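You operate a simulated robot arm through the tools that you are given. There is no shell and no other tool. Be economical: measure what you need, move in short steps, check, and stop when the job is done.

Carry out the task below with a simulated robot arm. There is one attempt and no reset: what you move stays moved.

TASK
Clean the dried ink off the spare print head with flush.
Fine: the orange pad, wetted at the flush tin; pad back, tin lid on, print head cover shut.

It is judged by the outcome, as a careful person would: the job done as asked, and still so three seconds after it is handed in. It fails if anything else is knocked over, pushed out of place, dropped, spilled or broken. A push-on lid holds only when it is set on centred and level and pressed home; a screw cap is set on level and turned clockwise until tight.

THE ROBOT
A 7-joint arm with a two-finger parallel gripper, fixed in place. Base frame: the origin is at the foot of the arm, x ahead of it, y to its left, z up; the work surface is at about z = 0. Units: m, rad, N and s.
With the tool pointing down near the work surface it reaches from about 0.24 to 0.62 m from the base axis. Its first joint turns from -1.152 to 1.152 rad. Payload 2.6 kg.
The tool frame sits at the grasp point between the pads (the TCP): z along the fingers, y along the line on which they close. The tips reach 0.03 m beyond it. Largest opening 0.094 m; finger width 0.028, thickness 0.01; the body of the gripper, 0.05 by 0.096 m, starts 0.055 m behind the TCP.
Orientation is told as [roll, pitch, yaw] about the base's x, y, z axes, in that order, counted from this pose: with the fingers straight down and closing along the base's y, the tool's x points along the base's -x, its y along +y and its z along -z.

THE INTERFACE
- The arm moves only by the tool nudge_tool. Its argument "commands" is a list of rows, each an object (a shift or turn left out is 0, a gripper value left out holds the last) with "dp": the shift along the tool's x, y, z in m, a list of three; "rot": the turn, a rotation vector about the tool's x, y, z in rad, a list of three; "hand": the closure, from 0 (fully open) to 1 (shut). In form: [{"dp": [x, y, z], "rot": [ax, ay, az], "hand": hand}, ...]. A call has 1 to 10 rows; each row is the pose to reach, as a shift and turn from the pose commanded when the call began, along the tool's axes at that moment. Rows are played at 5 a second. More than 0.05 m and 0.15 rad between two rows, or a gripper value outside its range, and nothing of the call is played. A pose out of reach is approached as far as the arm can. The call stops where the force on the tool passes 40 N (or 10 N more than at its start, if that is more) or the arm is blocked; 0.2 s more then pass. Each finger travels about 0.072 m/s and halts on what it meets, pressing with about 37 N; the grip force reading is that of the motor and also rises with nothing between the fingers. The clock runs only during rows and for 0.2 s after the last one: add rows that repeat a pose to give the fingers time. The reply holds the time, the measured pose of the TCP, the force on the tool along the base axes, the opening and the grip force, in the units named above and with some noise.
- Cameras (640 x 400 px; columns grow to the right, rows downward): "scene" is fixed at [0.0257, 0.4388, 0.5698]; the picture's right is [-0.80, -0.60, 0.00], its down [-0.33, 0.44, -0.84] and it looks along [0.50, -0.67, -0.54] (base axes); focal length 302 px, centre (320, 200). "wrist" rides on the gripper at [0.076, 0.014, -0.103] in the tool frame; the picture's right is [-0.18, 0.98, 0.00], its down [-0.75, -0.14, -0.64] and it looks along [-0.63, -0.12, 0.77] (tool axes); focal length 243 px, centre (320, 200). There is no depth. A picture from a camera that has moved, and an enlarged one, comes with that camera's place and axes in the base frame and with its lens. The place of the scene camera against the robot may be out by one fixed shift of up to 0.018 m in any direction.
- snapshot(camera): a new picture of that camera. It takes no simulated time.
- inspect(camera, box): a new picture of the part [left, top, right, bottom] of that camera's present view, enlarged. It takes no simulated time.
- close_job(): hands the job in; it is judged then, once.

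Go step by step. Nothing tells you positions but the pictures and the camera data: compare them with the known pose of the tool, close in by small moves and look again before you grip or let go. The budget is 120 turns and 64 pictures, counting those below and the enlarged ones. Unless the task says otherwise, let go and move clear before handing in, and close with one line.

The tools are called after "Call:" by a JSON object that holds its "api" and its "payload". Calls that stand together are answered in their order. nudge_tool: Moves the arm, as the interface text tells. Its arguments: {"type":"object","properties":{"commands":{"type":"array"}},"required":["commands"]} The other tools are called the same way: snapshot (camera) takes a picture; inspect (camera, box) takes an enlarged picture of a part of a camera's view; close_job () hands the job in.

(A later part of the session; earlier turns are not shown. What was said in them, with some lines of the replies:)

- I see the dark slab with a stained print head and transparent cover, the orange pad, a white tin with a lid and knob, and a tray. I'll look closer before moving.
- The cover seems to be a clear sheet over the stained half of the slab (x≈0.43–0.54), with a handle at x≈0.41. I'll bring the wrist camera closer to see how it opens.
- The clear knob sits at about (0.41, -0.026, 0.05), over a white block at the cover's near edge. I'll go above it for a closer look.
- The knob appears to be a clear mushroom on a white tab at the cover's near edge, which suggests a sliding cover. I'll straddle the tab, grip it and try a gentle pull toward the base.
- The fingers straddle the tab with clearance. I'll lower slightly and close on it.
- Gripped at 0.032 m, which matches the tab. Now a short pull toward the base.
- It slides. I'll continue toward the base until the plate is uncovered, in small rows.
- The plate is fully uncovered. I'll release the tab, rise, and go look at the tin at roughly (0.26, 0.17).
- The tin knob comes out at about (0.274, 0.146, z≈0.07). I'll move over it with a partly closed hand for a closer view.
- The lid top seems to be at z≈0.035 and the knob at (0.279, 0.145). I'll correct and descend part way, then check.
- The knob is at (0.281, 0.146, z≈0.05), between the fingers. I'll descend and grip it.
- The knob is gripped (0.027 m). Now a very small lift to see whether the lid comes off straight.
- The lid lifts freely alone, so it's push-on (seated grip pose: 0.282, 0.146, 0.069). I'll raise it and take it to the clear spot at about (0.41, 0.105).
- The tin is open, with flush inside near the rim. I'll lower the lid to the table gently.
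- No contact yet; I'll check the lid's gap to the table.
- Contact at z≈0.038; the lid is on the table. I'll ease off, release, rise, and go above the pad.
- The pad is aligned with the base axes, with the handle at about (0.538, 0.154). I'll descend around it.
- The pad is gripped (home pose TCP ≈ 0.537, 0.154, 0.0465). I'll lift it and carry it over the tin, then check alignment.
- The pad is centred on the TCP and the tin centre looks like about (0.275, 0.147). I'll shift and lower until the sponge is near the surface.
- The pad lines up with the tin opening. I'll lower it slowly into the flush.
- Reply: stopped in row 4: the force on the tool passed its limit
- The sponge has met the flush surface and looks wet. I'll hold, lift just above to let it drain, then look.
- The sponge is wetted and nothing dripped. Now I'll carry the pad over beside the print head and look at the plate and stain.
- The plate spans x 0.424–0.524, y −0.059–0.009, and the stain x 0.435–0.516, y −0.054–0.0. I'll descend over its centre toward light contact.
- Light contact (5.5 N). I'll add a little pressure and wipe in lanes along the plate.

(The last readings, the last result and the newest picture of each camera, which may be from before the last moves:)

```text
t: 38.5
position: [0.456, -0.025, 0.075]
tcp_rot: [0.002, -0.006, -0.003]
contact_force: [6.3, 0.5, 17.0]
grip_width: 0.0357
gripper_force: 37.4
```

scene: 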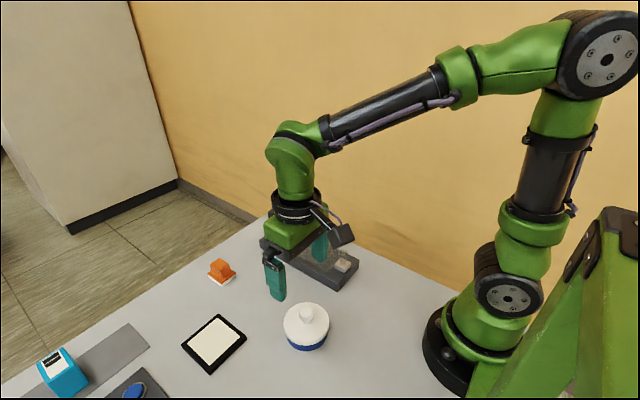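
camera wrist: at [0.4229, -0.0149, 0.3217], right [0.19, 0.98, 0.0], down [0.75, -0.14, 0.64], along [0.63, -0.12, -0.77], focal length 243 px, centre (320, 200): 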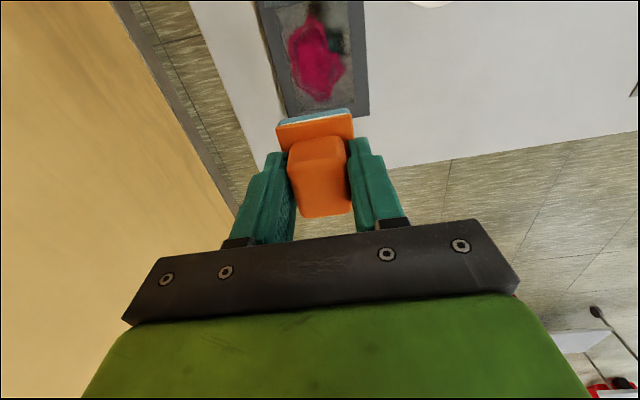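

Call:
{"api": "nudge_tool", "payload": {"commands": [{"dp": [0, 0.012, 0]}, {"dp": [-0.016, 0.012, 0]}, {"dp": [-0.033, 0.012, 0]}, {"dp": [-0.049, 0.012, 0]}, {"dp": [-0.049, 0, 0]}, {"dp": [-0.049, -0.013, 0]}, {"dp": [-0.033, -0.013, 0]}, {"dp": [-0.016, -0.013, 0]}, {"dp": [0, -0.013, 0]}]}}

Call:
{"api": "nudge_tool", "payload": {"commands": [{"dp": [-0.01, 0.012, 0]}, {"dp": [-0.02, 0.025, 0]}, {"dp": [-0.02, 0.025, -0.01]}, {"dp": [-0.02, 0.025, -0.05]}, {"dp": [-0.03, 0.02, -0.1]}, {"dp": [-0.05, 0.01, -0.145]}]}}

Call:
{"api": "inspect", "payload": {"camera": "wrist", "box": [240, 0, 400, 130]}}

Call:
{"api": "inspect", "payload": {"camera": "scene", "box": [250, 210, 370, 290]}}

```text
t: 40.5
position: [0.4549, -0.0398, 0.076]
tcp_rot: [-0.001, -0.007, -0.001]
contact_force: [5.9, -0.7, 16.4]
grip_width: 0.0356
gripper_force: 37.9
```

```text
refused: row 5 steps farther than a row can; nothing moved
```

```text
3.08 times, centred on (320, 65) of wrist
camera zoom: at [0.3773, -0.0244, 0.1767], right [0.19, 0.98, 0.0], down [0.75, -0.14, 0.65], along [0.64, -0.12, -0.76], focal length 746 px, centre (320, 615)
```

zoom: 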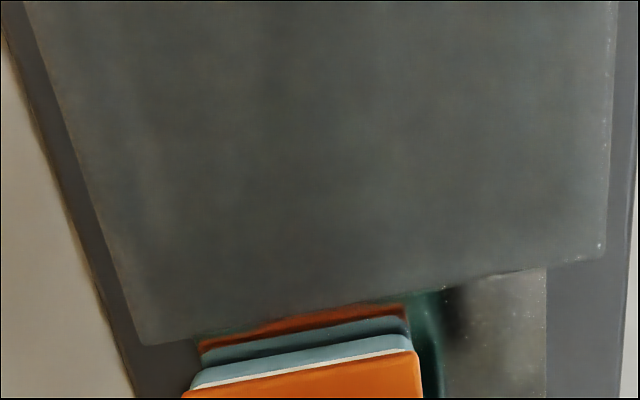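

```text
5.00 times, centred on (310, 250) of scene
camera zoom: at [0.0256, 0.4388, 0.5698], right [-0.8, -0.6, 0.0], down [-0.33, 0.44, -0.84], along [0.5, -0.67, -0.54], focal length 1508 px, centre (370, -50)
```

zoom: 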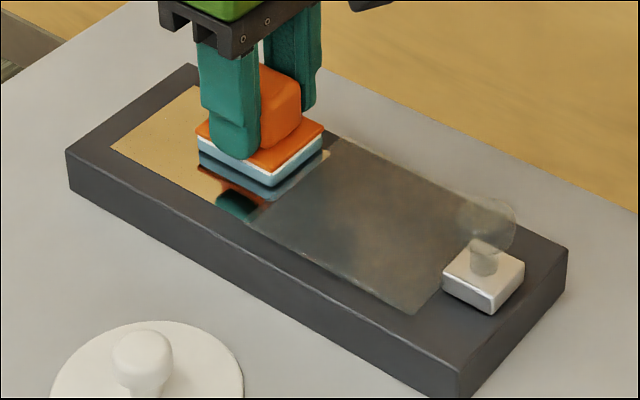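

Visible plate looks clean and mirror-like. One more pass, including the far corners, then lift straight up to look.

Call:
{"api": "nudge_tool", "payload": {"commands": [{"dp": [-0.015, 0.0, 0]}, {"dp": [-0.035, 0.0, 0]}, {"dp": [-0.051, 0.0, 0]}, {"dp": [-0.051, 0.015, 0]}, {"dp": [-0.035, 0.02, 0]}, {"dp": [-0.018, 0.026, 0]}, {"dp": [-0.018, 0.026, -0.02]}, {"dp": [-0.018, 0.026, -0.06]}, {"dp": [-0.03, 0.02, -0.105]}, {"dp": [-0.045, 0.01, -0.145]}]}}

Call:
{"api": "inspect", "payload": {"camera": "wrist", "box": [240, 0, 400, 130]}}

Call:
{"api": "inspect", "payload": {"camera": "scene", "box": [250, 210, 370, 290]}}

```text
t: 42.8
position: [0.4989, -0.0267, 0.2192]
tcp_rot: [0.002, -0.003, -0.002]
contact_force: [-0.1, -0.7, -0.5]
grip_width: 0.0356
gripper_force: 37.0
```

```text
3.08 times, centred on (320, 65) of wrist
camera zoom: at [0.4214, -0.0124, 0.3207], right [0.19, 0.98, 0.0], down [0.75, -0.14, 0.64], along [0.63, -0.12, -0.77], focal length 746 px, centre (320, 615)
```

zoom: 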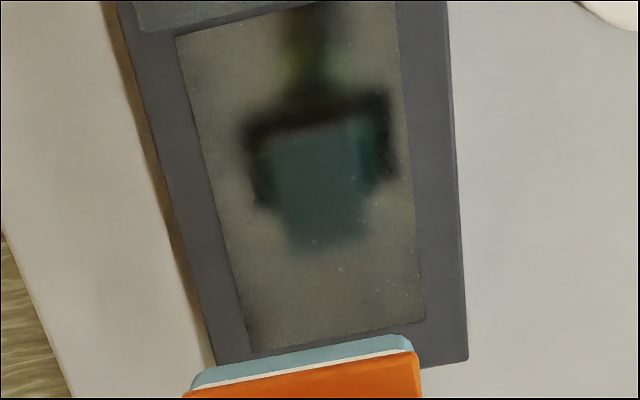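

```text
5.00 times, centred on (310, 250) of scene
camera zoom: at [0.0256, 0.4388, 0.5698], right [-0.8, -0.6, 0.0], down [-0.33, 0.44, -0.84], along [0.5, -0.67, -0.54], focal length 1508 px, centre (370, -50)
```

zoom: 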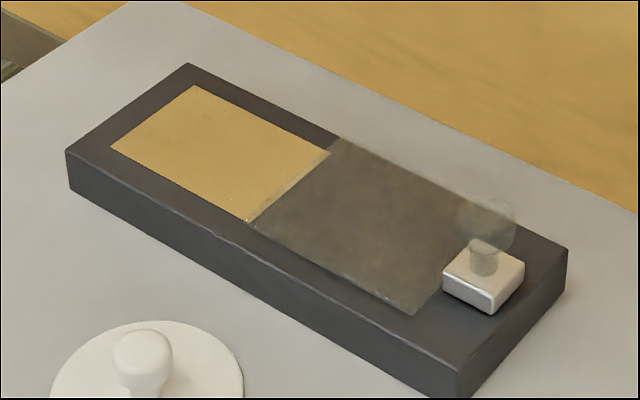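

The plate is clean; only the gripper's reflection shows. Now I'll return the pad to its home at (0.537, 0.154).

Call:
{"api": "nudge_tool", "payload": {"commands": [{"dp": [-0.01, 0.045, 0]}, {"dp": [-0.02, 0.09, 0]}, {"dp": [-0.03, 0.135, 0]}, {"dp": [-0.038, 0.1805, 0]}, {"dp": [-0.038, 0.1805, 0.045]}, {"dp": [-0.038, 0.1805, 0.09]}, {"dp": [-0.038, 0.1805, 0.13]}, {"dp": [-0.038, 0.1805, 0.16]}]}}

Call:
{"api": "inspect", "payload": {"camera": "scene", "box": [190, 230, 270, 290]}}

```text
t: 44.5
position: [0.535, 0.1518, 0.0605]
tcp_rot: [0.003, -0.001, -0.001]
contact_force: [0.0, -0.3, -1.2]
grip_width: 0.0356
gripper_force: 37.0
```

```text
6.67 times, centred on (230, 260) of scene
camera zoom: at [0.0257, 0.4388, 0.5698], right [-0.8, -0.6, 0.0], down [-0.33, 0.44, -0.84], along [0.5, -0.67, -0.54], focal length 2011 px, centre (920, -200)
```

zoom: 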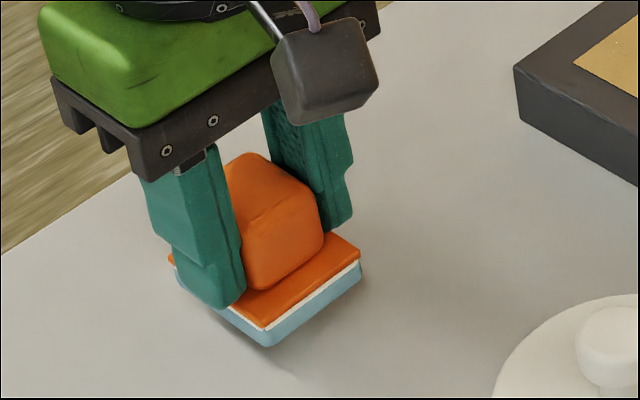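

Call:
{"api": "nudge_tool", "payload": {"commands": [{"dp": [-0.0015, 0.0015, 0.006]}, {"dp": [-0.0015, 0.0015, 0.01]}, {"dp": [-0.0015, 0.0015, 0.012]}, {"dp": [-0.0015, 0.0015, 0.013]}, {"dp": [-0.0015, 0.0015, 0.0135]}]}}

```text
t: 45.8
position: [0.5389, 0.154, 0.047]
tcp_rot: [0.002, -0.001, -0.001]
contact_force: [0.7, 0.9, -1.6]
grip_width: 0.0355
gripper_force: 37.2
```

Call:
{"api": "nudge_tool", "payload": {"commands": [{"dp": [0, 0, 0.001]}, {"dp": [0, 0, 0.0015]}, {"dp": [0, 0, 0.002]}]}}

Call:
{"api": "inspect", "payload": {"camera": "scene", "box": [190, 230, 270, 290]}}

```text
t: 46.5
position: [0.5394, 0.1537, 0.0458]
tcp_rot: [0.0, -0.003, -0.001]
contact_force: [-2.7, -1.3, 7.4]
grip_width: 0.0357
gripper_force: 36.7
```

```text
6.67 times, centred on (230, 260) of scene
camera zoom: at [0.0256, 0.4388, 0.5698], right [-0.8, -0.6, 0.0], down [-0.33, 0.44, -0.84], along [0.5, -0.67, -0.54], focal length 2011 px, centre (920, -200)
```

zoom: 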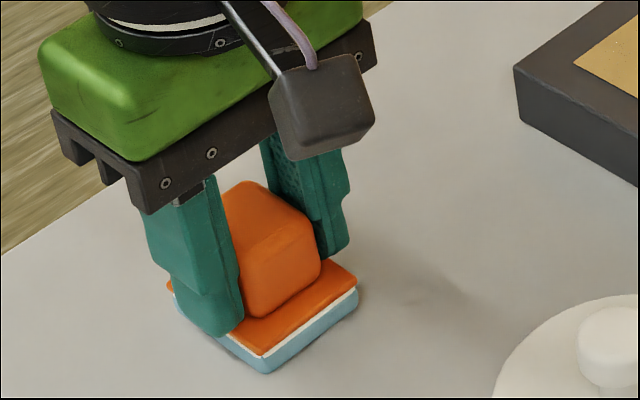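

The pad is down within about 2 mm of home. I'll release, rise, and go back over the lid.

Call:
{"api": "nudge_tool", "payload": {"commands": [{"dp": [0, 0, -0.001]}, {"dp": [0, 0, -0.001], "hand": 0.45}, {"dp": [0, 0, -0.001], "hand": 0.3}, {"dp": [0, 0, -0.001], "hand": 0.3}, {"dp": [0, 0, -0.03], "hand": 0.3}, {"dp": [0, 0, -0.075], "hand": 0.3}, {"dp": [0, 0, -0.1], "hand": 0.3}]}}

Call:
{"api": "nudge_tool", "payload": {"commands": [{"dp": [0.04, -0.016, 0], "hand": 0.4}, {"dp": [0.08, -0.032, 0]}, {"dp": [0.12, -0.048, 0]}, {"dp": [0.1285, -0.05, 0.02]}, {"dp": [0.1285, -0.05, 0.06]}]}}

Call:
{"api": "snapshot", "payload": {"camera": "wrist"}}

Call:
{"api": "snapshot", "payload": {"camera": "scene"}}

```text
t: 48.1
position: [0.5384, 0.1531, 0.146]
tcp_rot: [0.0, -0.002, -0.003]
contact_force: [-0.6, 0.5, 0.4]
grip_width: 0.0657
gripper_force: 0.0
```

```text
t: 49.4
position: [0.4094, 0.1041, 0.0829]
tcp_rot: [0.0, -0.001, -0.001]
contact_force: [0.0, -0.2, -0.4]
grip_width: 0.0566
gripper_force: 0.2
```

```text
16 pictures are left
camera wrist: at [0.3331, 0.1187, 0.1846], right [0.19, 0.98, 0.0], down [0.75, -0.14, 0.64], along [0.63, -0.12, -0.77], focal length 243 px, centre (320, 200)
```

wrist: 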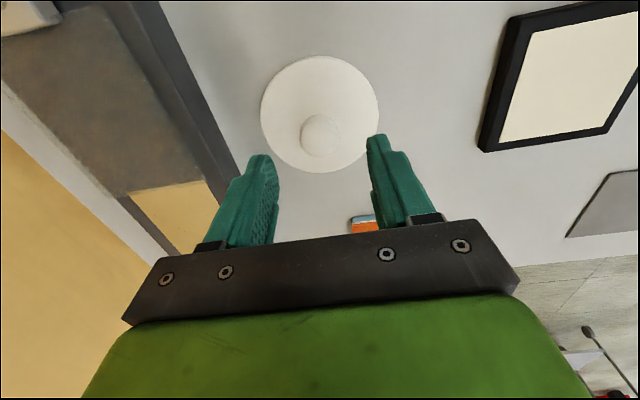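

```text
15 pictures are left
```

scene: 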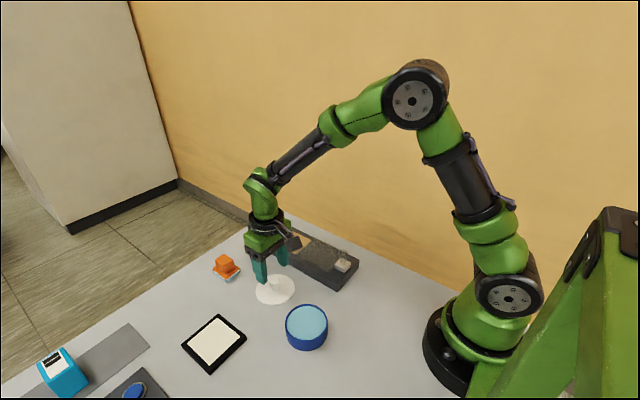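

The pad looks slightly different in the scene picture; I'll check it before going on.

Call:
{"api": "inspect", "payload": {"camera": "scene", "box": [190, 230, 270, 290]}}

```text
6.67 times, centred on (230, 260) of scene
camera zoom: at [0.0256, 0.4388, 0.5698], right [-0.8, -0.6, 0.0], down [-0.33, 0.44, -0.84], along [0.5, -0.67, -0.54], focal length 2011 px, centre (920, -200)
```

zoom: 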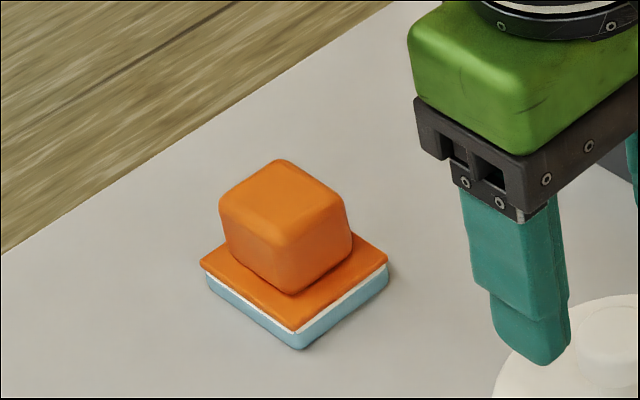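

The pad slid about 18 mm in −y on release; I'll fix that after the lid. Lid knob is centred in the fingers, so I'll grip it now.

Call:
{"api": "nudge_tool", "payload": {"commands": [{"dp": [0, 0, 0.025]}, {"dp": [0, 0, 0.038]}, {"dp": [0, 0, 0.044]}, {"dp": [0, 0, 0.044], "hand": 0.6}, {"dp": [0, 0, 0.044], "hand": 0.85}, {"dp": [0, 0, 0.044], "hand": 0.85}]}}

```text
t: 50.8
position: [0.4105, 0.1028, 0.0408]
tcp_rot: [0.002, -0.002, -0.002]
contact_force: [-0.2, 0.8, 0.3]
grip_width: 0.0266
gripper_force: 37.2
```

Lid gripped. Raise, carry over the tin at the original grip position, and check before seating.

Call:
{"api": "nudge_tool", "payload": {"commands": [{"dp": [0, 0, -0.04]}, {"dp": [0, 0, -0.08]}, {"dp": [0.043, 0.014, -0.08]}, {"dp": [0.086, 0.028, -0.08]}, {"dp": [0.129, 0.0425, -0.08]}, {"dp": [0.129, 0.0425, -0.06]}, {"dp": [0.129, 0.0425, -0.048]}, {"dp": [0.129, 0.0425, -0.045]}]}}

Call:
{"api": "snapshot", "payload": {"camera": "wrist"}}

Call:
{"api": "inspect", "payload": {"camera": "scene", "box": [260, 270, 350, 360]}}

```text
t: 52.5
position: [0.2815, 0.1471, 0.0839]
tcp_rot: [0.001, -0.001, -0.001]
contact_force: [0.0, 0.2, -0.5]
grip_width: 0.0265
gripper_force: 36.9
```

```text
13 pictures are left
camera wrist: at [0.2044, 0.1609, 0.1858], right [0.19, 0.98, 0.0], down [0.75, -0.14, 0.64], along [0.63, -0.12, -0.77], focal length 243 px, centre (320, 200)
```

wrist: 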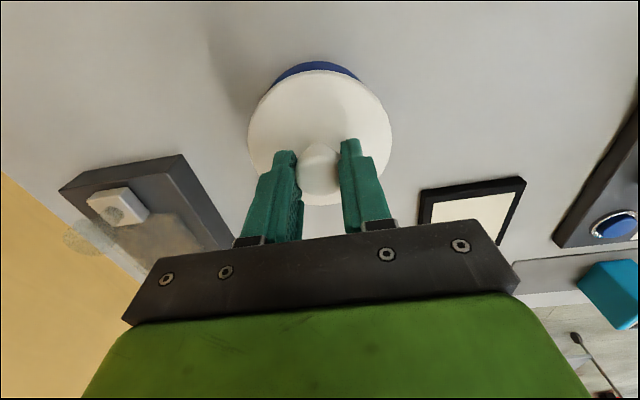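

```text
4.44 times, centred on (305, 315) of scene
camera zoom: at [0.0257, 0.4388, 0.5698], right [-0.8, -0.6, 0.0], down [-0.33, 0.44, -0.84], along [0.5, -0.67, -0.54], focal length 1341 px, centre (387, -311)
```

zoom: 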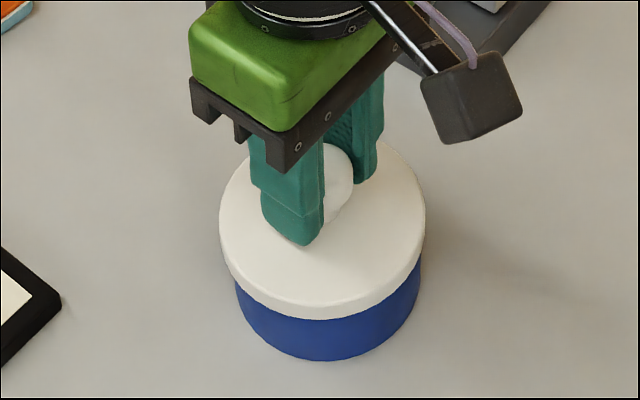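

The lid is nearly centred; I'll shift about 1 mm in −y and lower it on, then press gently.

Call:
{"api": "nudge_tool", "payload": {"commands": [{"dp": [0.0005, -0.0012, 0.003]}, {"dp": [0.0005, -0.0012, 0.006]}, {"dp": [0.0005, -0.0012, 0.009]}, {"dp": [0.0005, -0.0012, 0.011]}]}}

```text
t: 53.5
position: [0.2801, 0.1454, 0.0752]
tcp_rot: [0.002, -0.002, -0.002]
contact_force: [0.2, -0.3, -0.6]
grip_width: 0.0264
gripper_force: 36.9
```

Call:
{"api": "nudge_tool", "payload": {"commands": [{"dp": [0, 0, 0.0015]}, {"dp": [0, 0, 0.003]}, {"dp": [0, 0, 0.0045]}]}}

Call:
{"api": "inspect", "payload": {"camera": "scene", "box": [260, 270, 350, 360]}}

```text
t: 54.4
position: [0.2811, 0.1448, 0.0712]
tcp_rot: [0.003, -0.003, -0.003]
contact_force: [-12.4, -6.0, 40.0]
grip_width: 0.0264
gripper_force: 37.0
```

```text
4.44 times, centred on (305, 315) of scene
camera zoom: at [0.0255, 0.4387, 0.5699], right [-0.8, -0.6, 0.0], down [-0.33, 0.44, -0.84], along [0.5, -0.67, -0.54], focal length 1341 px, centre (387, -311)
```

zoom: 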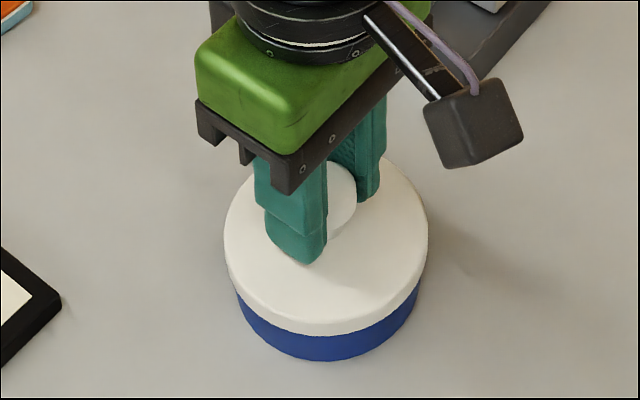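

Pressed to 40 N and the lid looks level and seated. I'll ease the load and read the force before opening.

Call:
{"api": "nudge_tool", "payload": {"commands": [{"dp": [0, 0, -0.001]}, {"dp": [0, 0, -0.0015]}]}}

```text
t: 55.0
position: [0.28, 0.1454, 0.0704]
tcp_rot: [0.003, -0.004, 0.0]
contact_force: [3.4, -1.0, 3.1]
grip_width: 0.0263
gripper_force: 37.2
```

Call:
{"api": "nudge_tool", "payload": {"commands": [{"dp": [0, 0, 0], "hand": 0.68}, {"dp": [0, 0, 0], "hand": 0.6}, {"dp": [0, 0, 0], "hand": 0.5}, {"dp": [0, 0, 0], "hand": 0.4}, {"dp": [0, 0, -0.02], "hand": 0.4}, {"dp": [0, 0, -0.045], "hand": 0.4}, {"dp": [0, 0, -0.06], "hand": 0.6}, {"dp": [0, 0, -0.06], "hand": 1}, {"dp": [0, 0, -0.06], "hand": 1}]}}

Call:
{"api": "inspect", "payload": {"camera": "scene", "box": [260, 270, 350, 360]}}

```text
t: 57.0
position: [0.2804, 0.1448, 0.132]
tcp_rot: [0.001, -0.002, -0.002]
contact_force: [-0.8, 0.2, 0.0]
grip_width: 0.0
gripper_force: 32.8
```

```text
4.44 times, centred on (305, 315) of scene
camera zoom: at [0.0257, 0.4388, 0.5698], right [-0.8, -0.6, 0.0], down [-0.33, 0.44, -0.84], along [0.5, -0.67, -0.54], focal length 1341 px, centre (387, -311)
```

zoom: 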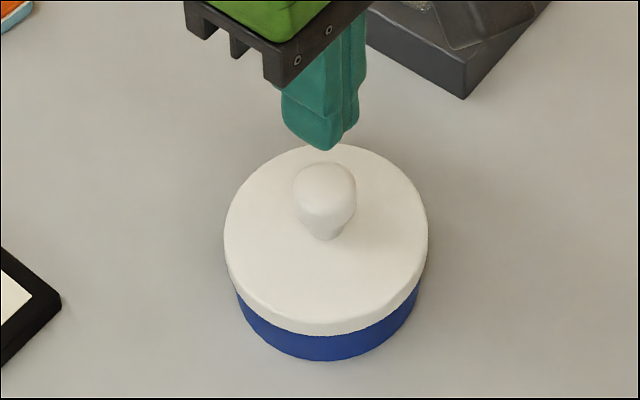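

The lid is centred and level. For good measure I'll press down on the knob with the closed fingers.

Call:
{"api": "nudge_tool", "payload": {"commands": [{"dp": [0, 0, 0.02]}, {"dp": [0, 0, 0.026]}, {"dp": [0, 0, 0.03]}, {"dp": [0, 0, 0.033]}, {"dp": [0, 0, 0.036]}, {"dp": [0, 0, 0.039]}, {"dp": [0, 0, 0.042]}, {"dp": [0, 0, 0.045]}, {"dp": [0, 0, 0.047]}]}}

```text
t: 58.3
position: [0.2799, 0.1451, 0.0969]
tcp_rot: [0.001, -0.004, -0.001]
contact_force: [-1.5, -1.7, 7.8]
grip_width: 0.0
gripper_force: 32.8
stopped in row 6: the force on the tool passed its limit (the readings are from after the stop); the commanded pose is now the measured one
```

Pressed home. Now to the pad, at about (0.539, 0.136), to set it back properly.

Call:
{"api": "nudge_tool", "payload": {"commands": [{"dp": [0, 0, -0.03], "hand": 0.6}, {"dp": [-0.03, 0, -0.06], "hand": 0.3}, {"dp": [-0.075, 0, -0.06]}, {"dp": [-0.12, -0.004, -0.06]}, {"dp": [-0.165, -0.008, -0.06]}, {"dp": [-0.21, -0.008, -0.06]}, {"dp": [-0.258, -0.009, -0.05]}, {"dp": [-0.258, -0.009, -0.03]}]}}

Call:
{"api": "snapshot", "payload": {"camera": "wrist"}}

```text
t: 60.1
position: [0.5382, 0.1364, 0.1258]
tcp_rot: [-0.002, -0.003, -0.004]
contact_force: [0.1, 0.3, -0.3]
grip_width: 0.0658
gripper_force: 0.0
```

```text
9 pictures are left
camera wrist: at [0.4609, 0.15, 0.2273], right [0.19, 0.98, 0.0], down [0.75, -0.14, 0.64], along [0.63, -0.12, -0.77], focal length 243 px, centre (320, 200)
```

wrist: 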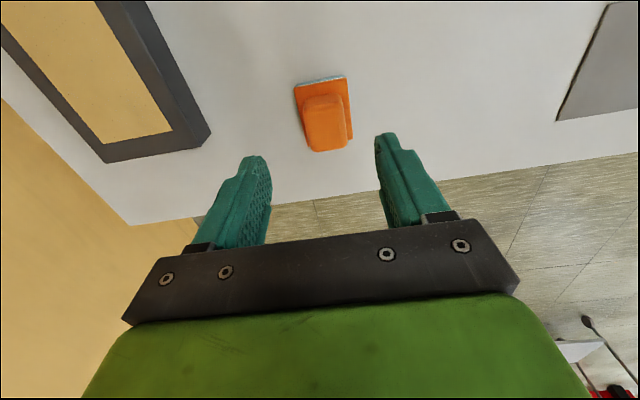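

The pad sits at about (0.538, 0.139). Rather than regrip, I'll straddle the handle loosely and nudge the pad +y with one finger, which avoids another drag on release.

Call:
{"api": "nudge_tool", "payload": {"commands": [{"dp": [0, 0.0025, 0.03], "hand": 0.4}, {"dp": [0, 0.0025, 0.06], "hand": 0.4}, {"dp": [0, 0.0025, 0.076], "hand": 0.4}, {"dp": [0, 0.0025, 0.076], "hand": 0.4}]}}

Call:
{"api": "inspect", "payload": {"camera": "scene", "box": [190, 230, 270, 290]}}

```text
t: 61.1
position: [0.5385, 0.1381, 0.0484]
tcp_rot: [0.001, -0.004, -0.004]
contact_force: [0.6, 0.8, -0.1]
grip_width: 0.0561
gripper_force: 0.1
```

```text
6.67 times, centred on (230, 260) of scene
camera zoom: at [0.0257, 0.4388, 0.5698], right [-0.8, -0.6, 0.0], down [-0.33, 0.44, -0.84], along [0.5, -0.67, -0.54], focal length 2011 px, centre (920, -200)
```

zoom: 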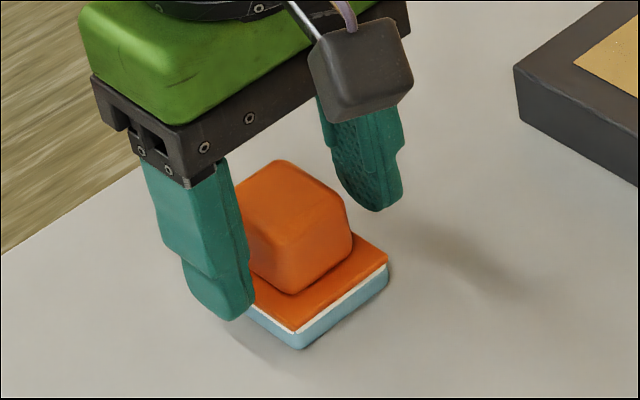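

Call:
{"api": "nudge_tool", "payload": {"commands": [{"dp": [0, 0.006, 0]}, {"dp": [0, 0.01, 0]}, {"dp": [0, 0.014, 0]}, {"dp": [0, 0.018, 0]}, {"dp": [0, 0.022, 0]}, {"dp": [0, 0.0255, 0]}, {"dp": [0, 0.0255, 0]}, {"dp": [0, 0.0165, 0]}, {"dp": [0, 0.0165, 0]}]}}

Call:
{"api": "nudge_tool", "payload": {"commands": [{"dp": [0, 0, -0.03]}, {"dp": [0, 0, -0.075]}, {"dp": [0.01, -0.03, -0.105]}, {"dp": [0.02, -0.06, -0.11]}]}}

Call:
{"api": "inspect", "payload": {"camera": "scene", "box": [190, 230, 270, 290]}}

```text
t: 63.1
position: [0.5387, 0.1553, 0.0513]
tcp_rot: [0.003, -0.003, -0.003]
contact_force: [-0.4, -0.2, 0.3]
grip_width: 0.0566
gripper_force: 0.0
```

```text
t: 64.1
position: [0.5186, 0.0941, 0.1604]
tcp_rot: [0.001, -0.003, -0.001]
contact_force: [-0.6, 0.1, 0.7]
grip_width: 0.0563
gripper_force: 0.0
```

```text
6.67 times, centred on (230, 260) of scene
camera zoom: at [0.0257, 0.4388, 0.5698], right [-0.8, -0.6, 0.0], down [-0.33, 0.44, -0.84], along [0.5, -0.67, -0.54], focal length 2011 px, centre (920, -200)
```

zoom: 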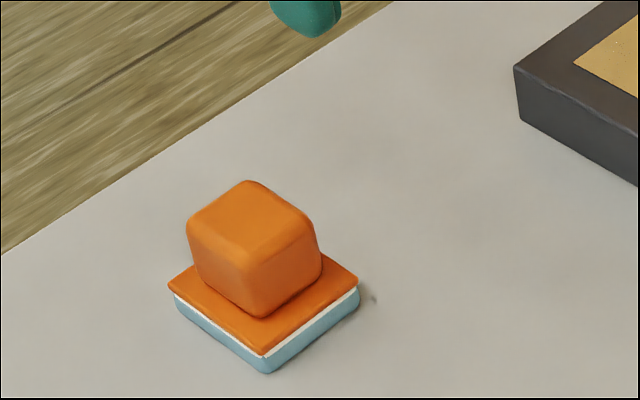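

The pad is home. Now to the cover tab at (0.297, −0.0255) to close it.

Call:
{"api": "nudge_tool", "payload": {"commands": [{"dp": [0.04, -0.022, 0], "hand": 0.36}, {"dp": [0.08, -0.044, 0]}, {"dp": [0.12, -0.066, 0]}, {"dp": [0.16, -0.088, 0]}, {"dp": [0.2, -0.11, 0]}, {"dp": [0.222, -0.12, 0]}, {"dp": [0.222, -0.12, 0.03]}, {"dp": [0.222, -0.12, 0.06]}]}}

Call:
{"api": "inspect", "payload": {"camera": "wrist", "box": [200, 90, 440, 240]}}

```text
t: 65.9
position: [0.2953, -0.0249, 0.098]
tcp_rot: [0.002, -0.003, -0.002]
contact_force: [0.9, 0.6, -0.5]
grip_width: 0.06
gripper_force: 0.0
```

```text
2.67 times, centred on (320, 165) of wrist
camera zoom: at [0.2186, -0.0107, 0.1995], right [0.19, 0.98, 0.0], down [0.75, -0.14, 0.64], along [0.63, -0.12, -0.76], focal length 647 px, centre (320, 293)
```

zoom: 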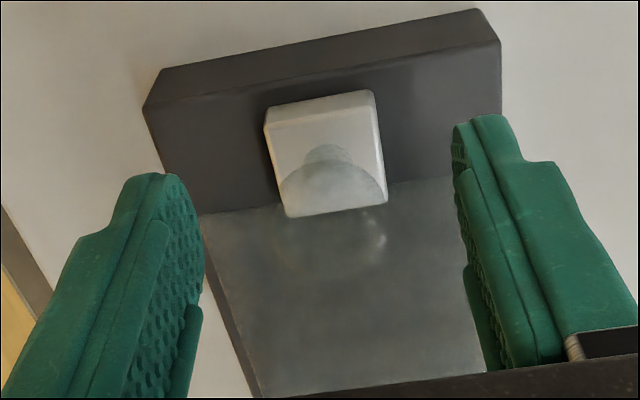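

The tab is between the fingers. Descend, grip, and slide it forward.

Call:
{"api": "nudge_tool", "payload": {"commands": [{"dp": [-0.001, 0, 0.015]}, {"dp": [-0.001, 0, 0.028]}, {"dp": [-0.001, 0, 0.034]}, {"dp": [-0.001, 0, 0.034], "hand": 0.6}, {"dp": [-0.001, 0, 0.034], "hand": 0.8}, {"dp": [-0.001, 0, 0.034], "hand": 0.8}]}}

Call:
{"api": "nudge_tool", "payload": {"commands": [{"dp": [-0.01, 0, 0]}, {"dp": [-0.022, 0, 0]}, {"dp": [-0.034, 0, 0]}, {"dp": [-0.046, 0, 0]}, {"dp": [-0.058, 0, 0]}, {"dp": [-0.07, 0, 0]}, {"dp": [-0.082, 0, 0]}, {"dp": [-0.092, 0, 0]}, {"dp": [-0.1, 0, 0]}]}}

```text
t: 67.3
position: [0.297, -0.0242, 0.0646]
tcp_rot: [0.003, -0.002, -0.002]
contact_force: [0.7, 5.3, -5.2]
grip_width: 0.0307
gripper_force: 45.2
```

```text
t: 69.3
position: [0.3964, -0.0237, 0.0653]
tcp_rot: [0.003, -0.002, -0.002]
contact_force: [-3.0, 7.7, -15.5]
grip_width: 0.0298
gripper_force: 44.8
```

Call:
{"api": "nudge_tool", "payload": {"commands": [{"dp": [-0.003, 0, 0]}, {"dp": [-0.006, 0, 0]}, {"dp": [-0.008, 0, 0]}, {"dp": [-0.009, 0, 0]}]}}

Call:
{"api": "inspect", "payload": {"camera": "scene", "box": [255, 190, 375, 290]}}

```text
t: 70.3
position: [0.4058, -0.0247, 0.0649]
tcp_rot: [0.002, -0.002, -0.004]
contact_force: [-3.7, 5.5, -16.0]
grip_width: 0.0301
gripper_force: 45.4
```

```text
4.00 times, centred on (315, 240) of scene
camera zoom: at [0.0257, 0.4388, 0.5698], right [-0.8, -0.6, 0.0], down [-0.33, 0.44, -0.84], along [0.5, -0.67, -0.54], focal length 1207 px, centre (340, 40)
```

zoom: 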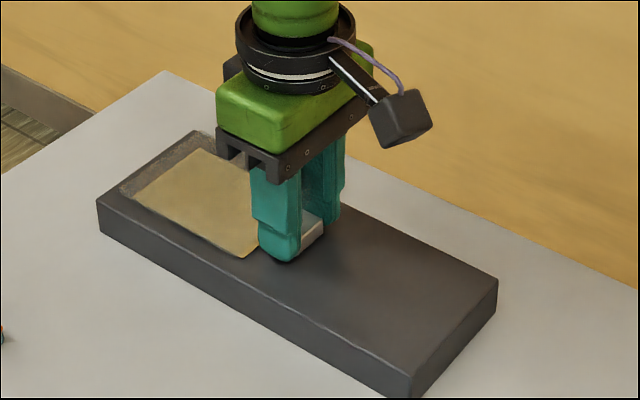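

Call:
{"api": "nudge_tool", "payload": {"commands": [{"dp": [-0.002, 0, 0]}, {"dp": [-0.004, 0, 0]}, {"dp": [-0.006, 0, 0]}]}}

```text
t: 71.1
position: [0.4089, -0.0246, 0.0646]
tcp_rot: [0.002, 0.006, -0.006]
contact_force: [-29.7, 2.8, 9.9]
grip_width: 0.03
gripper_force: 45.2
```

The cover is against its end stop. I'll relieve the load, release, and rise clear.

Call:
{"api": "nudge_tool", "payload": {"commands": [{"dp": [0.002, 0, 0]}, {"dp": [0.002, 0, 0], "hand": 0.6}, {"dp": [0.002, 0, 0], "hand": 0.36}, {"dp": [0.002, 0, 0], "hand": 0.36}, {"dp": [0.002, 0, -0.03], "hand": 0.36}, {"dp": [0.002, 0, -0.075], "hand": 0.36}, {"dp": [0.03, 0, -0.11], "hand": 0.36}, {"dp": [0.06, 0, -0.14], "hand": 0.36}]}}

Call:
{"api": "inspect", "payload": {"camera": "scene", "box": [255, 210, 365, 290]}}

Call:
{"api": "snapshot", "payload": {"camera": "scene"}}

```text
t: 72.9
position: [0.351, -0.0254, 0.2065]
tcp_rot: [0.001, -0.002, -0.003]
contact_force: [-0.3, -0.4, -0.2]
grip_width: 0.0601
gripper_force: 0.0
```

```text
5.00 times, centred on (310, 250) of scene
camera zoom: at [0.0257, 0.4388, 0.5698], right [-0.8, -0.6, 0.0], down [-0.33, 0.44, -0.84], along [0.5, -0.67, -0.54], focal length 1508 px, centre (370, -50)
```

zoom: 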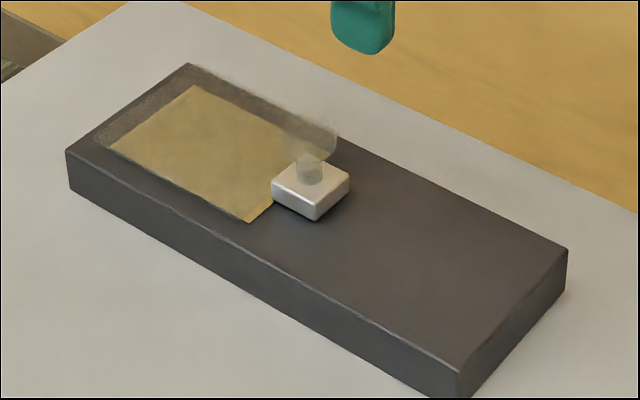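

```text
3 pictures are left
```

scene: 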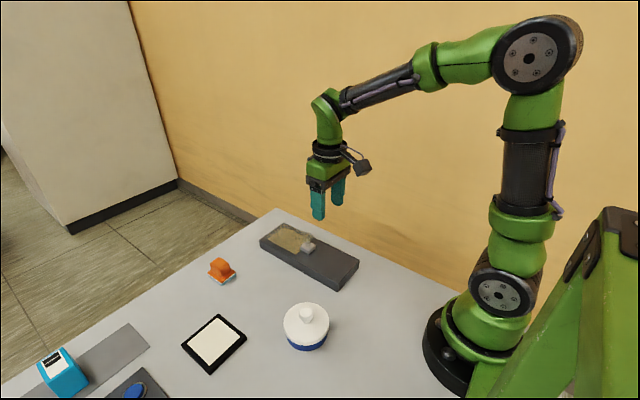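

The tab is exactly where it began, the plate is clean under the shut cover, the lid is on the tin, and the pad is home with the arm clear. I'm handing in.

Call:
{"api": "close_job", "payload": {}}

```text
The job is handed in.
```

The print head is cleaned with flush from the tin. The orange pad is back in its place, the tin lid is pressed on, and the print head cover is shut.
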